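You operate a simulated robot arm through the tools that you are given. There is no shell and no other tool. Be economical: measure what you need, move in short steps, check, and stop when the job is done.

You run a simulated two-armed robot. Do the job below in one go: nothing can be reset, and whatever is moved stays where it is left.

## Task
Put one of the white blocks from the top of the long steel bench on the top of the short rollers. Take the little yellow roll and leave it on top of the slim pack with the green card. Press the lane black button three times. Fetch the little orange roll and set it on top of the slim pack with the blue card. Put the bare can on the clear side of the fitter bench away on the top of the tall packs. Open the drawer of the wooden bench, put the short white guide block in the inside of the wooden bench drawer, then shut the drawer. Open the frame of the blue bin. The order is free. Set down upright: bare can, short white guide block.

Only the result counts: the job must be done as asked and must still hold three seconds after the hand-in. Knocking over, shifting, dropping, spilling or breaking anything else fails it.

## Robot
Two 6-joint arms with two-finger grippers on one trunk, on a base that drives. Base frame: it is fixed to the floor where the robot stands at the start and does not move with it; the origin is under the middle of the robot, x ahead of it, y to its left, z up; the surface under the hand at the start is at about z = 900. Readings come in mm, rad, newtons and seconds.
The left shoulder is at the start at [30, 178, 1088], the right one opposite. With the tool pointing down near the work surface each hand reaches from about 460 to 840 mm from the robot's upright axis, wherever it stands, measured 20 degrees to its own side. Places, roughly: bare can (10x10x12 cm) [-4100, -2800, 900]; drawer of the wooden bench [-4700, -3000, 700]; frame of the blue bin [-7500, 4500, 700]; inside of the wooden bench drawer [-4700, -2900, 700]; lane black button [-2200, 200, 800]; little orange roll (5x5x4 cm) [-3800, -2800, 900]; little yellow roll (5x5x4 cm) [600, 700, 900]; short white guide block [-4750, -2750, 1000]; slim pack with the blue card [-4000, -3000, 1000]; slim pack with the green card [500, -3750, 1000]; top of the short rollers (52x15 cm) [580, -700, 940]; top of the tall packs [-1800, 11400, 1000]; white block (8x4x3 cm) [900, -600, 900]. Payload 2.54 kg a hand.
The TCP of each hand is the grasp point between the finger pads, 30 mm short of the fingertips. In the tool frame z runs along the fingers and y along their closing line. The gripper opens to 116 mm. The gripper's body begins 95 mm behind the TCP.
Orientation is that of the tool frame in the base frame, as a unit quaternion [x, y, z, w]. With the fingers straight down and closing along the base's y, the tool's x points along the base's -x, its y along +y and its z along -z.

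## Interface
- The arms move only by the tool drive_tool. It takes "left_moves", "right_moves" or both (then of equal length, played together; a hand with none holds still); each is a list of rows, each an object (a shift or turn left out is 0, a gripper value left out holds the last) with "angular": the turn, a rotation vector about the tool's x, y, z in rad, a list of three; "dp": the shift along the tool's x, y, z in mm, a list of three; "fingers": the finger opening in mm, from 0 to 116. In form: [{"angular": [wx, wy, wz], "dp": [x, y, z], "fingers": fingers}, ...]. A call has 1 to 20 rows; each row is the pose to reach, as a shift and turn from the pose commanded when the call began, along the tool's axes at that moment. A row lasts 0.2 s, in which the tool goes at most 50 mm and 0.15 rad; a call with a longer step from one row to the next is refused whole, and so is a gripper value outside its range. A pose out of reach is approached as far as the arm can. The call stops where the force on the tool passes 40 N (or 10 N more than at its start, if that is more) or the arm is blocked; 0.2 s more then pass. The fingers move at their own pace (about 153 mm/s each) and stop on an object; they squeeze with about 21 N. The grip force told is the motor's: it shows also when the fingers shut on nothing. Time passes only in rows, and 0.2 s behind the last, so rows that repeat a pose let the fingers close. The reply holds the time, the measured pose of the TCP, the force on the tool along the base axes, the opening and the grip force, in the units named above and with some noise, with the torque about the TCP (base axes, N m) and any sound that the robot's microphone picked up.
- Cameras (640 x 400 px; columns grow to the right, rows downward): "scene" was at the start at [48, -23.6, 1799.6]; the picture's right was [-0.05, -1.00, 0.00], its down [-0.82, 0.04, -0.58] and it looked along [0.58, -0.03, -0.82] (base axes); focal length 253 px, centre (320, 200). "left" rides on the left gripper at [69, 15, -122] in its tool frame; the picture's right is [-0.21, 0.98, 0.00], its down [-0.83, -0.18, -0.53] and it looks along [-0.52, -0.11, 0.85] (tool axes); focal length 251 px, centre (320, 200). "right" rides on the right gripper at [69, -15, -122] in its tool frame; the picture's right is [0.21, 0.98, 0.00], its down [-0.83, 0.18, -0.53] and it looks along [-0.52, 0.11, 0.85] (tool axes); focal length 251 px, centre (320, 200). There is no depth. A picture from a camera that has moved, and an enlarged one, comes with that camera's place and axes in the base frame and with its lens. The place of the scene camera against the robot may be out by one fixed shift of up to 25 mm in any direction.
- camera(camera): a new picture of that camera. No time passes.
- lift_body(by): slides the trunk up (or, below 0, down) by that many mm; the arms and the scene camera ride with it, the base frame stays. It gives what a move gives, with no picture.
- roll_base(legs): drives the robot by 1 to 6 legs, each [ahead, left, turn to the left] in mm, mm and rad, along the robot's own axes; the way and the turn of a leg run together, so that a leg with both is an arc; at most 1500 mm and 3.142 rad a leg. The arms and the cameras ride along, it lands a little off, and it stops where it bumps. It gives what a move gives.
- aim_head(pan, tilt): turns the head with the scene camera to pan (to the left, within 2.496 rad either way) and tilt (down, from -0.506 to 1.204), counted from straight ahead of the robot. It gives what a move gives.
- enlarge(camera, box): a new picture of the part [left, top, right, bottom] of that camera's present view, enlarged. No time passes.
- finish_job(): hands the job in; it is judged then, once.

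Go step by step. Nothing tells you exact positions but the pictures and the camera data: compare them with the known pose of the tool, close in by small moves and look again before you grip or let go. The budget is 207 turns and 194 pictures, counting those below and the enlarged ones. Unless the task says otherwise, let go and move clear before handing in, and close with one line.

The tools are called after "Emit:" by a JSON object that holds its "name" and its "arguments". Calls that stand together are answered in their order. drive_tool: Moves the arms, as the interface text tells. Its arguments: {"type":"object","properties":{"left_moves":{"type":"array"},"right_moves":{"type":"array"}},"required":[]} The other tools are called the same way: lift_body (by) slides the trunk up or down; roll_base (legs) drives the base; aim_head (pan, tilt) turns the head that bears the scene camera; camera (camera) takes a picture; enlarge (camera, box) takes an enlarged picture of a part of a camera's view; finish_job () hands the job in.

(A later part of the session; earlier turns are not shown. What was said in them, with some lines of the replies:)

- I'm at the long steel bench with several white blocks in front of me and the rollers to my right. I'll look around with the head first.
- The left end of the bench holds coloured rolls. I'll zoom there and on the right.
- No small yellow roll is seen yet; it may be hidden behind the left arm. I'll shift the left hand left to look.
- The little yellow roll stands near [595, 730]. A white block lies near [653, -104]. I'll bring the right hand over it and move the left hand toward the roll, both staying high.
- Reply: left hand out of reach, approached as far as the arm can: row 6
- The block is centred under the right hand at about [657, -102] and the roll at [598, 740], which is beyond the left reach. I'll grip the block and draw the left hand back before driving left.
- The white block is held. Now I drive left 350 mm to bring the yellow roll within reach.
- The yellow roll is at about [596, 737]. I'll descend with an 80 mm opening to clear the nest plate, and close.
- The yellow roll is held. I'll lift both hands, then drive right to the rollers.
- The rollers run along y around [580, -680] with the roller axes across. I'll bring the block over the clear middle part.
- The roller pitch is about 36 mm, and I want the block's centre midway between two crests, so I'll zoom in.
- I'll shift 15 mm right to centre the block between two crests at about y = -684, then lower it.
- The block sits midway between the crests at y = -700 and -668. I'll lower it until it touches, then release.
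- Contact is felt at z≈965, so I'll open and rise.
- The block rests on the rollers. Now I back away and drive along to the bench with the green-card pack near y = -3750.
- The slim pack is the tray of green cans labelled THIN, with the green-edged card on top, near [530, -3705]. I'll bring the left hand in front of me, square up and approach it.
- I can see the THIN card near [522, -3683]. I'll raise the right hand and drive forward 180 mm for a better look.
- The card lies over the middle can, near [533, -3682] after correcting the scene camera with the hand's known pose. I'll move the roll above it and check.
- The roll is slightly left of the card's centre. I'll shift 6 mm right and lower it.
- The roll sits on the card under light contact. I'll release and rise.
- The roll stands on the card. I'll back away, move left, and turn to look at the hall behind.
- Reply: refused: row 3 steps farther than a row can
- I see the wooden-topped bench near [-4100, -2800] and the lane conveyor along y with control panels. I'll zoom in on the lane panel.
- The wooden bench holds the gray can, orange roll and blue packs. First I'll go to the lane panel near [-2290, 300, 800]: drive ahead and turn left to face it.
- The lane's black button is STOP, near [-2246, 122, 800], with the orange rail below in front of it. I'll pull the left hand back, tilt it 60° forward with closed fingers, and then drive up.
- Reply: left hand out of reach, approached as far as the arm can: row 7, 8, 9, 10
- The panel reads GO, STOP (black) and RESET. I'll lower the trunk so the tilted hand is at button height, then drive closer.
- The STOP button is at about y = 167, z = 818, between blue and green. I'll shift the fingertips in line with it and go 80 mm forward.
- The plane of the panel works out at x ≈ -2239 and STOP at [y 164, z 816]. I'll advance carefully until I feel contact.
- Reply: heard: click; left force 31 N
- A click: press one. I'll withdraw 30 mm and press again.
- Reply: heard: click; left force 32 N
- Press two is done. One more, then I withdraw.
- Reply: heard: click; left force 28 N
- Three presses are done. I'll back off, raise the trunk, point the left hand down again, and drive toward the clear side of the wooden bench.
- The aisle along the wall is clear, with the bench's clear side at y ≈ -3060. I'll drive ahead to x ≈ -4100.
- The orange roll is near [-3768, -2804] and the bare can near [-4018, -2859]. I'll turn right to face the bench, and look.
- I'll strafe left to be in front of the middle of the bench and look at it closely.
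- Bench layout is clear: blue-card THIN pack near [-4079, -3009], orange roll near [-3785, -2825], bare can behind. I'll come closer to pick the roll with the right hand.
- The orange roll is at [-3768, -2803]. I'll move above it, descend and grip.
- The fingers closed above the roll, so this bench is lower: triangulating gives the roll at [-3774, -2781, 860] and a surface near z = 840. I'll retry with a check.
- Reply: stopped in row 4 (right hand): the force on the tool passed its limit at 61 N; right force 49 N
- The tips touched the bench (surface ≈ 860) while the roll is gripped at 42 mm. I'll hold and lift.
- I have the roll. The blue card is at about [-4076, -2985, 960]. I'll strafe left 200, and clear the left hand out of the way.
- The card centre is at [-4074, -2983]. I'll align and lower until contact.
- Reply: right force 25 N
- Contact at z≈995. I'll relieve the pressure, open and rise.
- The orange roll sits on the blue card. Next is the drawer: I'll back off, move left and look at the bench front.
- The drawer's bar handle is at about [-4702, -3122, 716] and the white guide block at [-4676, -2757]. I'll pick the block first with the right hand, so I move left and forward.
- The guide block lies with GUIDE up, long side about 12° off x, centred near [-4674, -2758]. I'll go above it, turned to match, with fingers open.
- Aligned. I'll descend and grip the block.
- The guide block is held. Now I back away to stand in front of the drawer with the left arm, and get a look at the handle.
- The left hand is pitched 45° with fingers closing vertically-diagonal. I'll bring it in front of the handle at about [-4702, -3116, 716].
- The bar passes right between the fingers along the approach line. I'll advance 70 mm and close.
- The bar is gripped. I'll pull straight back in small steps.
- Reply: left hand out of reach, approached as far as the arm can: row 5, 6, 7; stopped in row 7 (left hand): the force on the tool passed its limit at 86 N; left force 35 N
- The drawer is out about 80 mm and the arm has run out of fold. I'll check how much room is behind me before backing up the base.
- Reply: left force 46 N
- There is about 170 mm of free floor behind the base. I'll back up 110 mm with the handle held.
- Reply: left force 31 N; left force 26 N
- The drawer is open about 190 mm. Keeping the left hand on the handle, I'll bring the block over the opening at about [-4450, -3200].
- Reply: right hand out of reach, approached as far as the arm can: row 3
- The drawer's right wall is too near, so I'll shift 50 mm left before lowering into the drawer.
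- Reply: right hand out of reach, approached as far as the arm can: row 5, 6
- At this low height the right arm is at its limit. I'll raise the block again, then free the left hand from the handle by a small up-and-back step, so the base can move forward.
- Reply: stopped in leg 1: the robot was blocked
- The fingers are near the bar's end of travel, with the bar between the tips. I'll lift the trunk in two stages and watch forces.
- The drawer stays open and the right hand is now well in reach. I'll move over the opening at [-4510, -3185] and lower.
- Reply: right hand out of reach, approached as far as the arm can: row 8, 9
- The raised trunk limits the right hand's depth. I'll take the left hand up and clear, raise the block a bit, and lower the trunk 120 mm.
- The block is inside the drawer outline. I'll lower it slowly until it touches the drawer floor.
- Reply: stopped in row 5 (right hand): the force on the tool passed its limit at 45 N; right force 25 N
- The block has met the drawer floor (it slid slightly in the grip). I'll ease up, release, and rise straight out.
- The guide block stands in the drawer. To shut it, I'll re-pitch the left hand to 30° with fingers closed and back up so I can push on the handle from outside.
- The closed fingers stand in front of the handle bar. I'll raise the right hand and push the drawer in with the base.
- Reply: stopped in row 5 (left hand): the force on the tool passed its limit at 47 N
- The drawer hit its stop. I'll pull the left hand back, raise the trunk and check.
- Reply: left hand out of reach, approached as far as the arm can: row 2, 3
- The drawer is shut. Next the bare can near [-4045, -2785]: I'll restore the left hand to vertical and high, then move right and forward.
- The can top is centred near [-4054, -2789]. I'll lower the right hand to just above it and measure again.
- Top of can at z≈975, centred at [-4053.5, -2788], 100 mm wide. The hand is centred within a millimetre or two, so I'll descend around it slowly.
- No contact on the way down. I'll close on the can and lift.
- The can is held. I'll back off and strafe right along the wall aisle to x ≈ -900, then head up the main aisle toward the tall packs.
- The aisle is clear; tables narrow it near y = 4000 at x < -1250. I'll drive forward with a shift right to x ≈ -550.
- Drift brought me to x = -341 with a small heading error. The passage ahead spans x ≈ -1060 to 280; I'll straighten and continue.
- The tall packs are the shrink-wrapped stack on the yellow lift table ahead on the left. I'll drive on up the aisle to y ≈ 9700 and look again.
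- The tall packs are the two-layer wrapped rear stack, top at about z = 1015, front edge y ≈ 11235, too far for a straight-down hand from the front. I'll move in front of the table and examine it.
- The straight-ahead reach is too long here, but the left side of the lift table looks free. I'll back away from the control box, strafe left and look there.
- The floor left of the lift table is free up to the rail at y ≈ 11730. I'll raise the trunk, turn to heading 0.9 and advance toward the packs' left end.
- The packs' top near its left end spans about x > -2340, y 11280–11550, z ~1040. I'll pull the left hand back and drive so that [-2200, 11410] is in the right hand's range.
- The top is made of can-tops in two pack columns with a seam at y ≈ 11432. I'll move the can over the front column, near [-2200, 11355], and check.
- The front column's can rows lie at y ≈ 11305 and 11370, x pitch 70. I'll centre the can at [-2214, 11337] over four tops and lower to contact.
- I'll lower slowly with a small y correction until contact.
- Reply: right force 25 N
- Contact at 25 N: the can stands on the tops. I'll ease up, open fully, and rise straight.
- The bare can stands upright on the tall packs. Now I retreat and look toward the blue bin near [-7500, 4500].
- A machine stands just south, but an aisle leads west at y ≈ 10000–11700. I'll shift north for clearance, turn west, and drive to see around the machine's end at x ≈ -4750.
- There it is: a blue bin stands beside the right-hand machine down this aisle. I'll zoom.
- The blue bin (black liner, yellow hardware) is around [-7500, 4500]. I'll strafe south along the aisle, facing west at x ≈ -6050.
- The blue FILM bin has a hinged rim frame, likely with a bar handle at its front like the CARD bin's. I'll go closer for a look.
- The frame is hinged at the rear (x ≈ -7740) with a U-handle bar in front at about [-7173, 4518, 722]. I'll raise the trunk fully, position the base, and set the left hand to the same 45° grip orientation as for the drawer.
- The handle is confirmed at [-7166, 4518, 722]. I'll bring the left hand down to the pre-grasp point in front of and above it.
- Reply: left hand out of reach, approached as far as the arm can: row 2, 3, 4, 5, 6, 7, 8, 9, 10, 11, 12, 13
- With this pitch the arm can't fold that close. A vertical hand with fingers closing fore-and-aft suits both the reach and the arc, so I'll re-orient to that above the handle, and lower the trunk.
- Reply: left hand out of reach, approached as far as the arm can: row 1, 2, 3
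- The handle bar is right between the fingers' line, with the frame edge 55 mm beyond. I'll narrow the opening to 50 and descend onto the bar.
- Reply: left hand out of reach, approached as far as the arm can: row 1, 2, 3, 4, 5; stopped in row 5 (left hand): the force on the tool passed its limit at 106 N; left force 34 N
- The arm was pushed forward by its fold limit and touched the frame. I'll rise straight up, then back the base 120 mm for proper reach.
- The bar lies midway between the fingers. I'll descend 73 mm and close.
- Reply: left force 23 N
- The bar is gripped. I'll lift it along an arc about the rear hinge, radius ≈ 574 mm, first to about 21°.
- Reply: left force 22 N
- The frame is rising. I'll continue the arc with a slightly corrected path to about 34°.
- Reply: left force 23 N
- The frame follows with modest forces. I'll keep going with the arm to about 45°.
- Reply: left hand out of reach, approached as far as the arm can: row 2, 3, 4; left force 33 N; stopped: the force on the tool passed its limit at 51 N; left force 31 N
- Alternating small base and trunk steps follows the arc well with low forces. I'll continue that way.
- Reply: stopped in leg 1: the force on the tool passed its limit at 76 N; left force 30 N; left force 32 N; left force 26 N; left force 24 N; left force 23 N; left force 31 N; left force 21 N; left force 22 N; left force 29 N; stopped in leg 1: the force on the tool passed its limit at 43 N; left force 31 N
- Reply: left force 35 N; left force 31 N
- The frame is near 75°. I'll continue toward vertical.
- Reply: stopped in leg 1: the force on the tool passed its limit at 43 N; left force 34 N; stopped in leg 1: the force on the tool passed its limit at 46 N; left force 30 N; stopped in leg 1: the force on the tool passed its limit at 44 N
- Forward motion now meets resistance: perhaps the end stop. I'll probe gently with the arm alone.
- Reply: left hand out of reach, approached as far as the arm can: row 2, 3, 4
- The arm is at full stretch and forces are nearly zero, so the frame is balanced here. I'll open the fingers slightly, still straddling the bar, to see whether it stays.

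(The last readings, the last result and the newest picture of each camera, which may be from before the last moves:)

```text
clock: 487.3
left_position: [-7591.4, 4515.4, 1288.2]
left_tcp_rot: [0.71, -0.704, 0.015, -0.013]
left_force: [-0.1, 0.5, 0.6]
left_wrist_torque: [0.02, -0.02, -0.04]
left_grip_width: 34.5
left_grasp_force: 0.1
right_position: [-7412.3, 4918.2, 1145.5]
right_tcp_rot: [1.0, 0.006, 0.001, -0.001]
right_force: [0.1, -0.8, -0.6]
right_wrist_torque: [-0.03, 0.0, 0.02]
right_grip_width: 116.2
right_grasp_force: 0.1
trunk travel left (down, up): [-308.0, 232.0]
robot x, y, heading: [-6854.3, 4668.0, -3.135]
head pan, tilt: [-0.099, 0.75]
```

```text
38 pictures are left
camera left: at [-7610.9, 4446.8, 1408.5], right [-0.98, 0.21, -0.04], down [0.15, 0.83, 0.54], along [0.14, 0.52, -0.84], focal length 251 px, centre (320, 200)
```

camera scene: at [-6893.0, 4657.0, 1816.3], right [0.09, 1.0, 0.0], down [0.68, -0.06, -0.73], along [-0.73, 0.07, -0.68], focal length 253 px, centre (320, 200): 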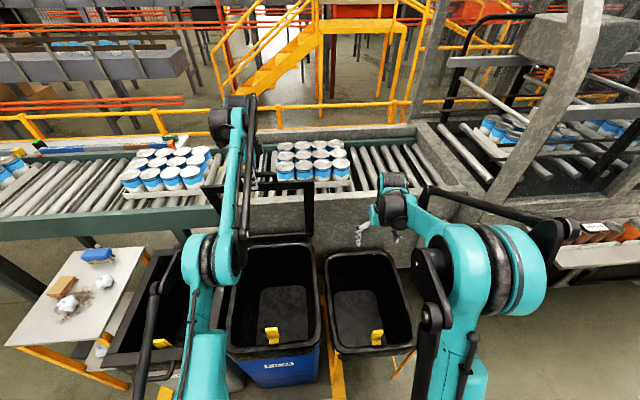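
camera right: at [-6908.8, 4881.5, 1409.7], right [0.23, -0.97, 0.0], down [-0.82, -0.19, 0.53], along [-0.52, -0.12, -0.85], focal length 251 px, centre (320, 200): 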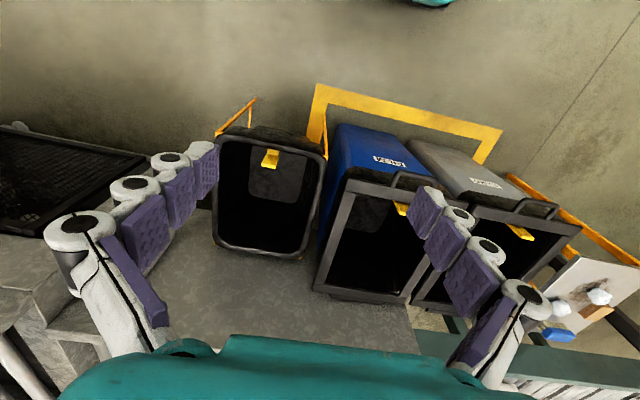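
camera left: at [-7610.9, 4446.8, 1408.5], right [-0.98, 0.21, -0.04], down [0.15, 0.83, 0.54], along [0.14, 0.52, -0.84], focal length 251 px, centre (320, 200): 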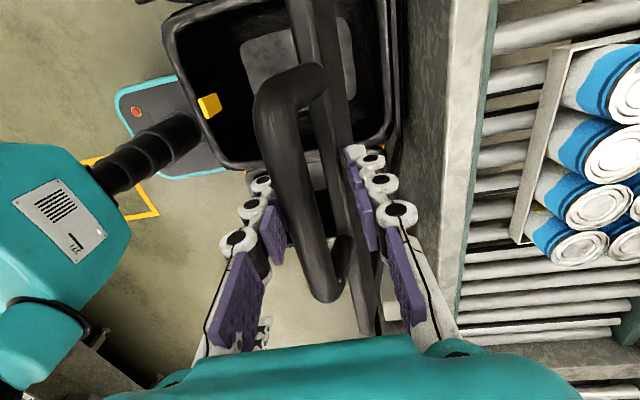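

The bar leaned a little toward the robot-side finger. I'll push it on with that finger using the base, free of vertical coupling.

Emit:
{"name": "roll_base", "arguments": {"legs": [[30, 0, 0]]}}

Emit:
{"name": "roll_base", "arguments": {"legs": [[30, 0, 0]]}}

Emit:
{"name": "camera", "arguments": {"camera": "left"}}

```text
clock: 488.2
left_position: [-7619.5, 4516.1, 1289.3]
left_tcp_rot: [0.71, -0.704, 0.014, -0.013]
left_force: [0.5, 0.5, 0.5]
left_wrist_torque: [0.01, 0.07, 0.05]
left_grip_width: 35.1
left_grasp_force: 0.8
right_position: [-7440.1, 4916.8, 1147.0]
right_tcp_rot: [1.0, 0.005, 0.0, -0.001]
right_force: [0.3, 0.4, -0.5]
right_wrist_torque: [-0.03, 0.0, -0.04]
right_grip_width: 115.7
right_grasp_force: 0.1
trunk travel left (down, up): [-308.0, 232.0]
robot x, y, heading: [-6880.7, 4671.3, -3.134]
head pan, tilt: [-0.099, 0.75]
```

```text
clock: 489.0
left_position: [-7648.5, 4515.4, 1290.2]
left_tcp_rot: [0.71, -0.704, 0.014, -0.013]
left_force: [0.4, -0.4, 0.7]
left_wrist_torque: [0.0, 0.05, -0.03]
left_grip_width: 34.5
left_grasp_force: 0.5
right_position: [-7468.7, 4917.1, 1146.1]
right_tcp_rot: [1.0, 0.005, 0.0, -0.001]
right_force: [1.5, 0.3, 0.2]
right_wrist_torque: [0.0, 0.02, -0.05]
right_grip_width: 116.2
right_grasp_force: 0.0
trunk travel left (down, up): [-308.0, 232.0]
robot x, y, heading: [-6906.2, 4670.4, -3.134]
head pan, tilt: [-0.099, 0.75]
```

```text
37 pictures are left
camera left: at [-7666.8, 4446.3, 1410.1], right [-0.98, 0.21, -0.04], down [0.15, 0.83, 0.54], along [0.14, 0.52, -0.84], focal length 251 px, centre (320, 200)
```

left: 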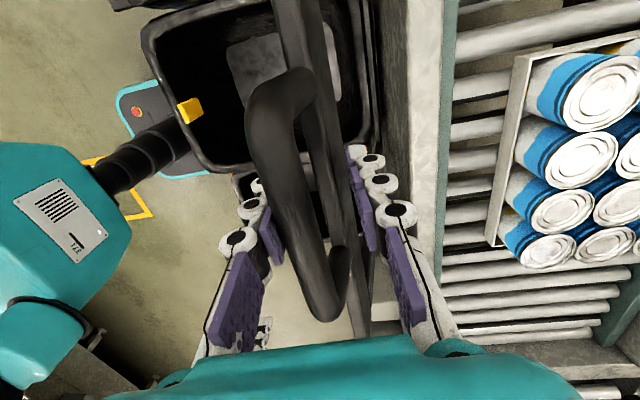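

The frame moved on easily, so it was not the end stop. Before driving closer I'll check the gap between my base and the bin.

Emit:
{"name": "aim_head", "arguments": {"pan": 0, "tilt": 1.2}}

Emit:
{"name": "camera", "arguments": {"camera": "scene"}}

```text
clock: 489.9
left_position: [-7648.9, 4516.5, 1290.1]
left_tcp_rot: [0.71, -0.704, 0.015, -0.014]
left_force: [0.8, 0.0, 0.3]
left_wrist_torque: [0.02, 0.05, 0.0]
left_grip_width: 34.4
left_grasp_force: 0.1
right_position: [-7470.5, 4917.1, 1146.1]
right_tcp_rot: [1.0, 0.005, 0.001, -0.001]
right_force: [0.1, -0.6, -0.3]
right_wrist_torque: [0.03, -0.01, 0.0]
right_grip_width: 116.0
right_grasp_force: 0.0
trunk travel left (down, up): [-308.0, 232.0]
robot x, y, heading: [-6906.6, 4667.1, -3.135]
head pan, tilt: [0.0, 1.201]
```

```text
36 pictures are left
camera scene: at [-6928.4, 4648.0, 1792.1], right [-0.01, 1.0, 0.0], down [0.93, 0.01, -0.36], along [-0.36, 0.0, -0.93], focal length 253 px, centre (320, 200)
```

scene: 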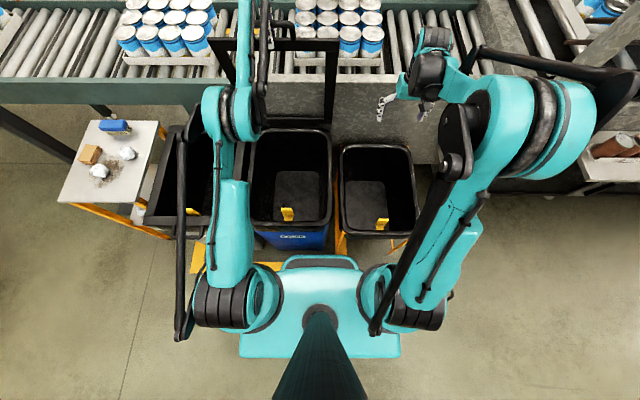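

About 55 mm remain. I'll advance 25 mm more, then check whether the frame stays by itself.

Emit:
{"name": "roll_base", "arguments": {"legs": [[25, 0, 0]]}}

Emit:
{"name": "drive_tool", "arguments": {"left_moves": [{"fingers": 50}, {"fingers": 50}, {"fingers": 50}, {"fingers": 50}]}}

Emit:
{"name": "camera", "arguments": {"camera": "left"}}

```text
clock: 490.7
left_position: [-7673.5, 4515.6, 1288.8]
left_tcp_rot: [0.709, -0.705, 0.014, -0.013]
left_force: [0.8, -0.5, 1.3]
left_wrist_torque: [-0.01, -0.01, 0.05]
left_grip_width: 34.3
left_grasp_force: 0.1
right_position: [-7493.6, 4916.6, 1147.8]
right_tcp_rot: [1.0, 0.006, 0.0, -0.002]
right_force: [-0.1, -0.5, 0.4]
right_wrist_torque: [0.01, 0.02, 0.0]
right_grip_width: 115.8
right_grasp_force: 0.1
trunk travel left (down, up): [-308.0, 232.0]
robot x, y, heading: [-6933.2, 4666.2, -3.133]
head pan, tilt: [0.0, 1.201]
```

```text
clock: 491.7
left_position: [-7673.7, 4515.8, 1288.6]
left_tcp_rot: [0.71, -0.704, 0.015, -0.014]
left_force: [-0.1, -0.1, -0.1]
left_wrist_torque: [-0.02, -0.01, 0.04]
left_grip_width: 50.3
left_grasp_force: 0.2
right_position: [-7495.4, 4917.5, 1146.5]
right_tcp_rot: [1.0, 0.005, 0.001, 0.0]
right_force: [0.7, 0.7, 0.1]
right_wrist_torque: [0.02, -0.01, 0.0]
right_grip_width: 116.0
right_grasp_force: 0.0
trunk travel left (down, up): [-308.0, 232.0]
robot x, y, heading: [-6932.0, 4670.0, -3.132]
head pan, tilt: [0.0, 1.201]
```

```text
35 pictures are left
camera left: at [-7692.8, 4446.0, 1409.4], right [-0.98, 0.21, -0.04], down [0.15, 0.83, 0.54], along [0.14, 0.52, -0.84], focal length 251 px, centre (320, 200)
```

left: 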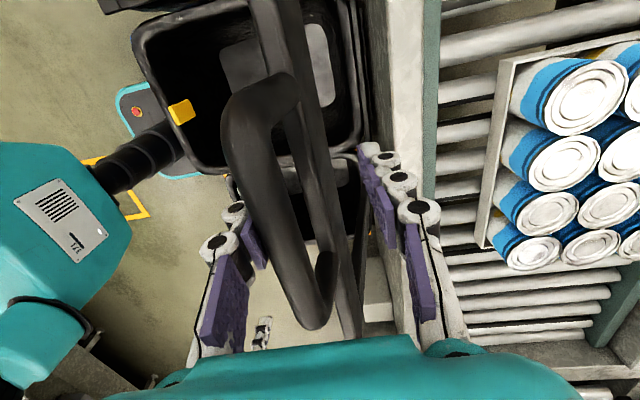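

Emit:
{"name": "drive_tool", "arguments": {"left_moves": [{"fingers": 80}, {"fingers": 80}, {"fingers": 80}, {"fingers": 80}]}}

Emit:
{"name": "camera", "arguments": {"camera": "left"}}

```text
clock: 492.7
left_position: [-7674.0, 4516.3, 1288.5]
left_tcp_rot: [0.709, -0.705, 0.015, -0.013]
left_force: [0.4, -0.3, -0.4]
left_wrist_torque: [-0.01, 0.02, 0.02]
left_grip_width: 80.2
left_grasp_force: 0.2
right_position: [-7495.1, 4917.2, 1145.7]
right_tcp_rot: [1.0, 0.006, 0.001, -0.001]
right_force: [-0.5, 0.4, 0.7]
right_wrist_torque: [-0.03, -0.03, 0.0]
right_grip_width: 116.3
right_grasp_force: 0.0
trunk travel left (down, up): [-308.0, 232.0]
robot x, y, heading: [-6927.4, 4670.3, -3.129]
head pan, tilt: [0.0, 1.201]
```

```text
34 pictures are left
camera left: at [-7693.0, 4446.0, 1409.3], right [-0.98, 0.21, -0.04], down [0.15, 0.83, 0.54], along [0.14, 0.52, -0.84], focal length 251 px, centre (320, 200)
```

left: 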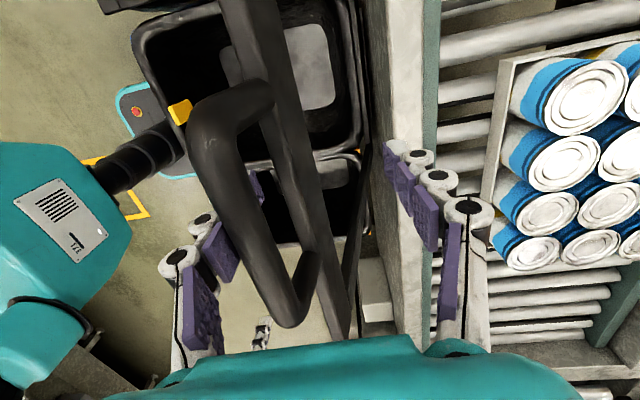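

The frame falls back when unsupported, so it must go past vertical. Pitching the hand forward 45° about the bar gains over 100 mm of reach; I'll do that while still straddling the bar.

Emit:
{"name": "drive_tool", "arguments": {"left_moves": [{"fingers": 46}, {"fingers": 46}, {"angular": [-0.12, 0, 0]}, {"angular": [-0.24, 0, 0]}, {"angular": [-0.36, 0, 0]}, {"angular": [-0.48, 0, 0]}, {"angular": [-0.6, 0, 0]}, {"angular": [-0.72, 0, 0]}, {"angular": [-0.785, 0, 0]}]}}

Emit:
{"name": "camera", "arguments": {"camera": "left"}}

```text
clock: 494.7
left_position: [-7670.9, 4515.0, 1286.1]
left_tcp_rot: [0.661, -0.657, -0.255, 0.259]
left_force: [9.5, -1.1, 5.3]
left_wrist_torque: [0.37, -4.34, -0.82]
left_grip_width: 54.2
left_grasp_force: 45.1
right_position: [-7493.9, 4917.0, 1146.9]
right_tcp_rot: [1.0, 0.006, 0.0, -0.001]
right_force: [0.1, 0.4, 0.2]
right_wrist_torque: [0.03, 0.03, -0.03]
right_grip_width: 116.0
right_grasp_force: 0.0
trunk travel left (down, up): [-308.0, 232.0]
robot x, y, heading: [-6931.5, 4667.4, -3.133]
head pan, tilt: [0.0, 1.201]
```

```text
33 pictures are left
camera left: at [-7599.2, 4446.0, 1388.1], right [-0.72, 0.21, 0.66], down [0.49, 0.83, 0.27], along [-0.49, 0.52, -0.7], focal length 251 px, centre (320, 200)
```

left: 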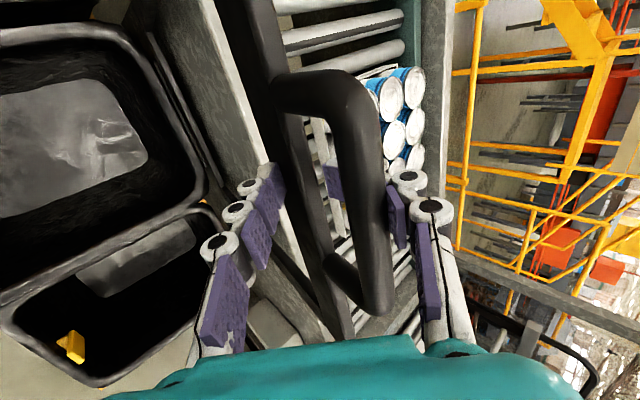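

Emit:
{"name": "drive_tool", "arguments": {"left_moves": [{"fingers": 74}, {"fingers": 74}, {"fingers": 74}]}}

Emit:
{"name": "camera", "arguments": {"camera": "left"}}

Emit:
{"name": "aim_head", "arguments": {"pan": 0.1, "tilt": 0.6}}

Emit:
{"name": "enlarge", "arguments": {"camera": "scene", "box": [200, 120, 380, 300]}}

```text
clock: 495.5
left_position: [-7673.8, 4515.9, 1287.9]
left_tcp_rot: [0.661, -0.657, -0.256, 0.259]
left_force: [-0.2, 0.2, 0.0]
left_wrist_torque: [-0.04, 0.02, 0.0]
left_grip_width: 74.0
left_grasp_force: 0.6
right_position: [-7494.7, 4917.3, 1146.5]
right_tcp_rot: [1.0, 0.005, 0.001, 0.0]
right_force: [0.5, -0.4, -1.6]
right_wrist_torque: [-0.01, -0.03, 0.0]
right_grip_width: 116.1
right_grasp_force: 0.0
trunk travel left (down, up): [-308.0, 232.0]
robot x, y, heading: [-6929.7, 4667.2, -3.131]
head pan, tilt: [0.0, 1.201]
```

```text
32 pictures are left
camera left: at [-7601.5, 4446.1, 1387.8], right [-0.72, 0.21, 0.66], down [0.49, 0.83, 0.27], along [-0.49, 0.52, -0.7], focal length 251 px, centre (320, 200)
```

left: 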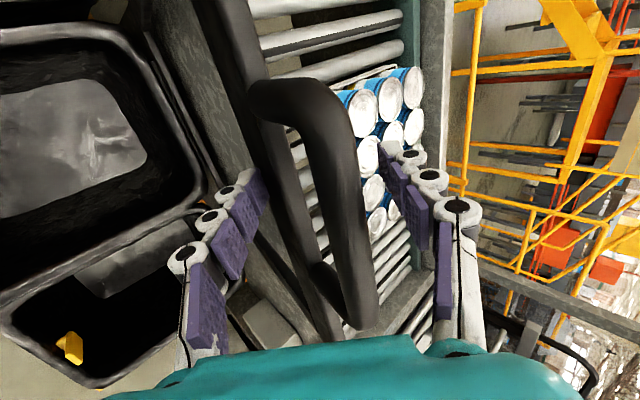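

```text
clock: 496.5
left_position: [-7674.8, 4513.6, 1287.9]
left_tcp_rot: [0.66, -0.657, -0.256, 0.259]
left_force: [0.3, 0.7, 0.1]
left_wrist_torque: [-0.02, 0.02, 0.0]
left_grip_width: 74.3
left_grasp_force: 0.2
right_position: [-7495.2, 4917.1, 1145.3]
right_tcp_rot: [1.0, 0.005, 0.001, 0.0]
right_force: [-0.2, 0.1, 0.2]
right_wrist_torque: [0.04, 0.0, -0.02]
right_grip_width: 116.0
right_grasp_force: 0.1
trunk travel left (down, up): [-308.0, 232.0]
robot x, y, heading: [-6931.3, 4667.0, -3.135]
head pan, tilt: [0.099, 0.6]
```

```text
2.22 times, centred on (290, 210) of scene
camera zoom: at [-6985.6, 4638.7, 1836.6], right [-0.11, 0.99, 0.0], down [0.56, 0.06, -0.82], along [-0.82, -0.09, -0.57], focal length 561 px, centre (387, 178)
```

zoom: 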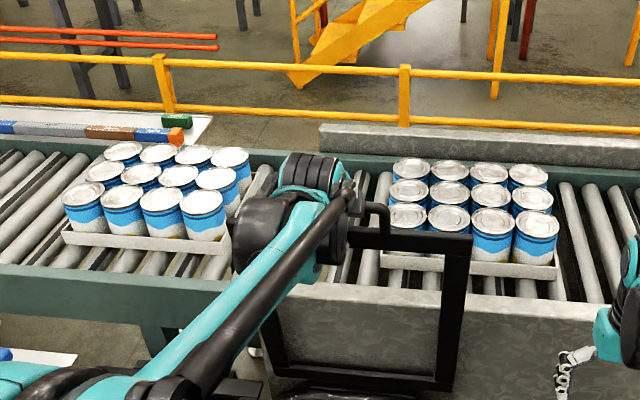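

The far finger is beyond the bar and the near finger rests against the robot side of the frame. I'll push forward with the arm now.

Emit:
{"name": "drive_tool", "arguments": {"left_moves": [{"dp": [0, 7, 7], "fingers": 66}, {"dp": [0, 21, 20]}, {"dp": [0, 36, 34]}, {"dp": [0, 50, 48]}, {"dp": [0, 65, 62]}, {"dp": [0, 72, 69]}]}}

Emit:
{"name": "enlarge", "arguments": {"camera": "scene", "box": [200, 120, 380, 300]}}

Emit:
{"name": "camera", "arguments": {"camera": "left"}}

```text
clock: 497.8
left_position: [-7760.8, 4515.2, 1289.3]
left_tcp_rot: [0.661, -0.659, -0.252, 0.255]
left_force: [8.3, -0.6, 12.1]
left_wrist_torque: [-0.09, -4.92, -0.64]
left_grip_width: 69.4
left_grasp_force: 44.6
right_position: [-7493.6, 4917.8, 1146.0]
right_tcp_rot: [1.0, 0.005, 0.001, -0.001]
right_force: [-0.3, -0.6, -0.7]
right_wrist_torque: [0.02, -0.04, 0.05]
right_grip_width: 115.9
right_grasp_force: 0.0
trunk travel left (down, up): [-308.0, 232.0]
robot x, y, heading: [-6935.6, 4666.2, -3.132]
head pan, tilt: [0.099, 0.6]
stopped in row 6 (left hand): the force on the tool passed its limit at 44 N (the readings are from after the stop); the commanded pose is now the measured one
```

```text
2.22 times, centred on (290, 210) of scene
camera zoom: at [-6982.4, 4639.0, 1836.9], right [-0.11, 0.99, 0.0], down [0.56, 0.06, -0.83], along [-0.82, -0.09, -0.56], focal length 561 px, centre (387, 178)
```

zoom: 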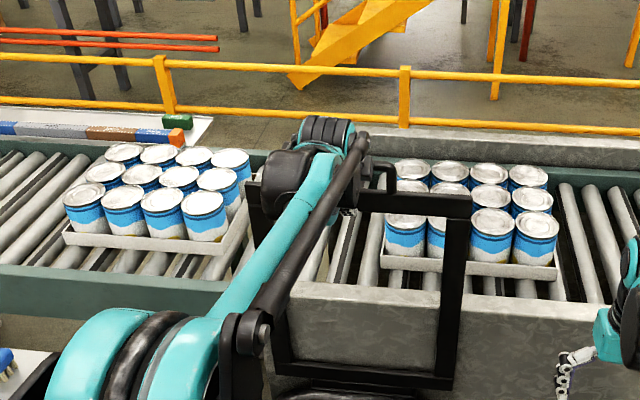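

```text
29 pictures are left
camera left: at [-7689.9, 4445.7, 1388.7], right [-0.73, 0.21, 0.65], down [0.49, 0.83, 0.27], along [-0.48, 0.52, -0.71], focal length 251 px, centre (320, 200)
```

left: 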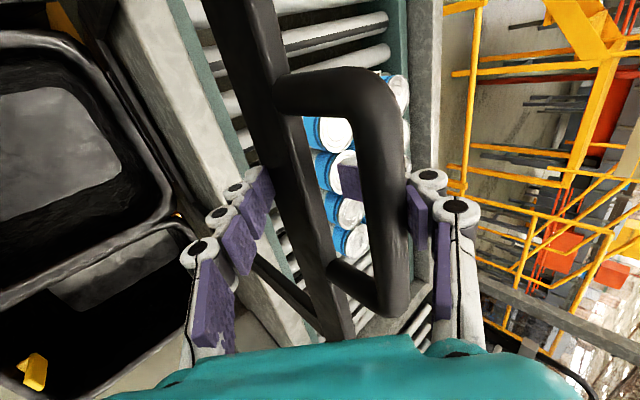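

The frame looks about vertical now. I'll open the fingers a bit to see which way it leans.

Emit:
{"name": "drive_tool", "arguments": {"left_moves": [{"fingers": 100}, {"fingers": 100}, {"fingers": 100}, {"fingers": 100}]}}

Emit:
{"name": "camera", "arguments": {"camera": "left"}}

```text
clock: 498.8
left_position: [-7765.0, 4514.9, 1287.7]
left_tcp_rot: [0.662, -0.658, -0.252, 0.256]
left_force: [0.2, 0.0, 0.4]
left_wrist_torque: [-0.02, 0.02, 0.02]
left_grip_width: 100.2
left_grasp_force: 0.0
right_position: [-7494.1, 4917.0, 1145.8]
right_tcp_rot: [1.0, 0.005, 0.001, -0.001]
right_force: [0.4, -0.1, 0.5]
right_wrist_torque: [-0.03, 0.0, 0.03]
right_grip_width: 116.2
right_grasp_force: 0.0
trunk travel left (down, up): [-308.0, 232.0]
robot x, y, heading: [-6931.2, 4669.1, -3.134]
head pan, tilt: [0.099, 0.6]
```

```text
28 pictures are left
camera left: at [-7692.6, 4445.4, 1387.3], right [-0.73, 0.21, 0.65], down [0.49, 0.83, 0.27], along [-0.49, 0.52, -0.71], focal length 251 px, centre (320, 200)
```

left: 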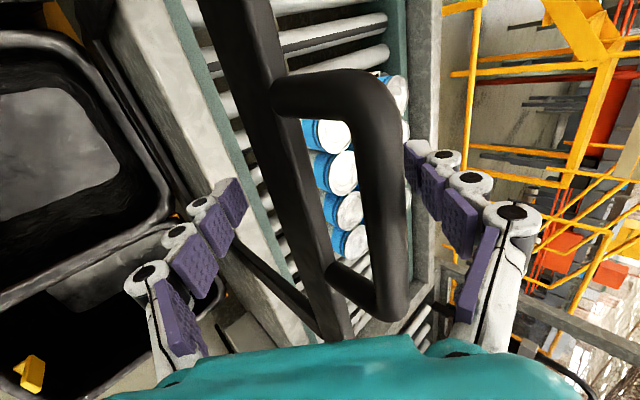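

The frame stays put without touching either finger: it is past its balance point. I'll open fully and withdraw along the finger direction.

Emit:
{"name": "drive_tool", "arguments": {"left_moves": [{"fingers": 116}, {"fingers": 116}, {"dp": [0, 3, -15]}, {"dp": [0, 3, -35]}, {"dp": [0, 3, -60]}, {"dp": [0, 3, -90]}, {"dp": [0, 3, -125]}, {"dp": [0, 3, -160]}]}}

Emit:
{"name": "camera", "arguments": {"camera": "left"}}

Emit:
{"name": "enlarge", "arguments": {"camera": "scene", "box": [200, 120, 380, 300]}}

```text
clock: 500.6
left_position: [-7659.0, 4513.5, 1408.5]
left_tcp_rot: [0.661, -0.658, -0.252, 0.257]
left_force: [0.5, 0.3, 0.7]
left_wrist_torque: [-0.01, 0.0, 0.0]
left_grip_width: 116.1
left_grasp_force: 0.1
right_position: [-7493.3, 4916.1, 1147.3]
right_tcp_rot: [1.0, 0.005, 0.0, 0.0]
right_force: [0.6, 1.1, -0.1]
right_wrist_torque: [0.03, 0.06, 0.01]
right_grip_width: 116.1
right_grasp_force: 0.1
trunk travel left (down, up): [-308.0, 232.0]
robot x, y, heading: [-6933.5, 4667.1, -3.132]
head pan, tilt: [0.099, 0.6]
```

```text
27 pictures are left
camera left: at [-7586.9, 4445.3, 1509.1], right [-0.73, 0.21, 0.66], down [0.49, 0.83, 0.27], along [-0.49, 0.52, -0.71], focal length 251 px, centre (320, 200)
```

left: 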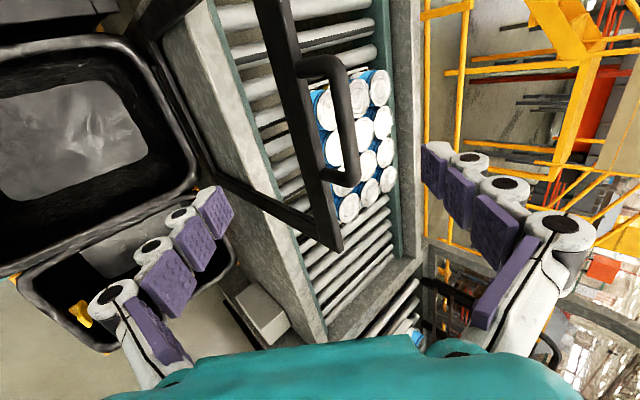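

```text
2.22 times, centred on (290, 210) of scene
camera zoom: at [-6983.3, 4639.1, 1836.8], right [-0.11, 0.99, 0.0], down [0.56, 0.06, -0.83], along [-0.82, -0.09, -0.56], focal length 561 px, centre (387, 178)
```

zoom: 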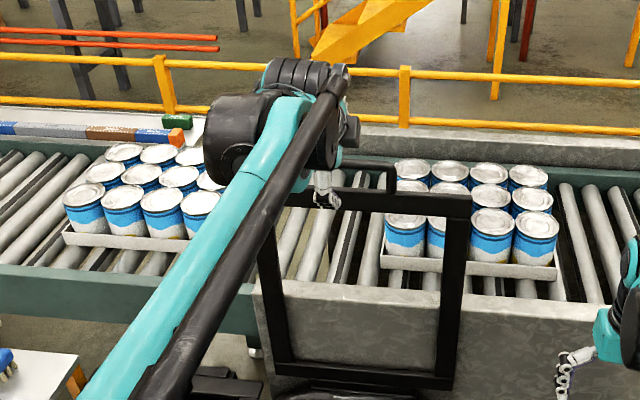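

The frame stands open on its own. I'll back the robot off and check it once more.

Emit:
{"name": "roll_base", "arguments": {"legs": [[-450, 0, 0]]}}

Emit:
{"name": "aim_head", "arguments": {"pan": 0.05, "tilt": 0.6}}

Emit:
{"name": "camera", "arguments": {"camera": "scene"}}

```text
clock: 503.4
left_position: [-7208.0, 4519.5, 1408.1]
left_tcp_rot: [-0.66, 0.66, 0.252, -0.256]
left_force: [0.3, -0.6, 0.2]
left_wrist_torque: [0.03, 0.03, 0.02]
left_grip_width: 115.7
left_grasp_force: 0.0
right_position: [-7039.0, 4922.3, 1146.2]
right_tcp_rot: [1.0, 0.003, 0.001, -0.001]
right_force: [0.2, 0.2, -0.4]
right_wrist_torque: [0.0, 0.0, 0.01]
right_grip_width: 116.1
right_grasp_force: 0.0
trunk travel left (down, up): [-308.0, 232.0]
robot x, y, heading: [-6476.9, 4669.1, -3.142]
head pan, tilt: [0.099, 0.6]
```

```text
clock: 504.0
left_position: [-7206.4, 4519.9, 1408.1]
left_tcp_rot: [-0.66, 0.66, 0.253, -0.255]
left_force: [0.5, -0.1, -0.2]
left_wrist_torque: [-0.02, 0.0, -0.01]
left_grip_width: 116.0
left_grasp_force: 0.0
right_position: [-7040.0, 4923.0, 1145.7]
right_tcp_rot: [1.0, 0.003, 0.001, 0.0]
right_force: [0.2, 0.4, 0.0]
right_wrist_torque: [-0.02, 0.06, 0.01]
right_grip_width: 116.1
right_grasp_force: 0.1
trunk travel left (down, up): [-308.0, 232.0]
robot x, y, heading: [-6476.7, 4670.5, -3.139]
head pan, tilt: [0.051, 0.6]
```

```text
25 pictures are left
camera scene: at [-6530.9, 4646.2, 1836.7], right [-0.05, 1.0, 0.0], down [0.56, 0.03, -0.83], along [-0.82, -0.04, -0.56], focal length 253 px, centre (320, 200)
```

scene: 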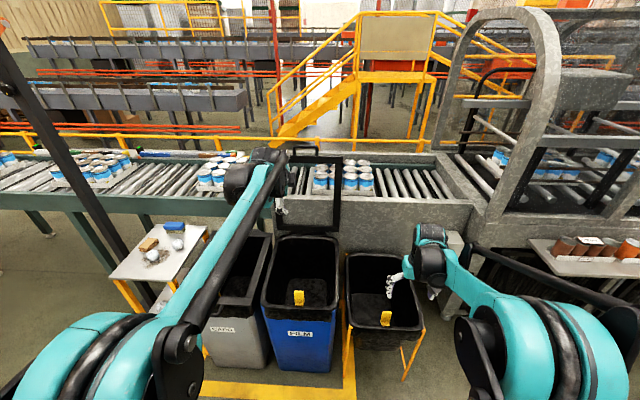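

The frame stands open, and I believe all the other parts are done as checked earlier. I'm handing in.

Emit:
{"name": "finish_job", "arguments": {}}

```text
The job is handed in.
```

All seven parts of the job are done and handed in: each looked right in its last picture (the lane button gave three clicks), but I did not go back to re-check the earlier stations before handing in.
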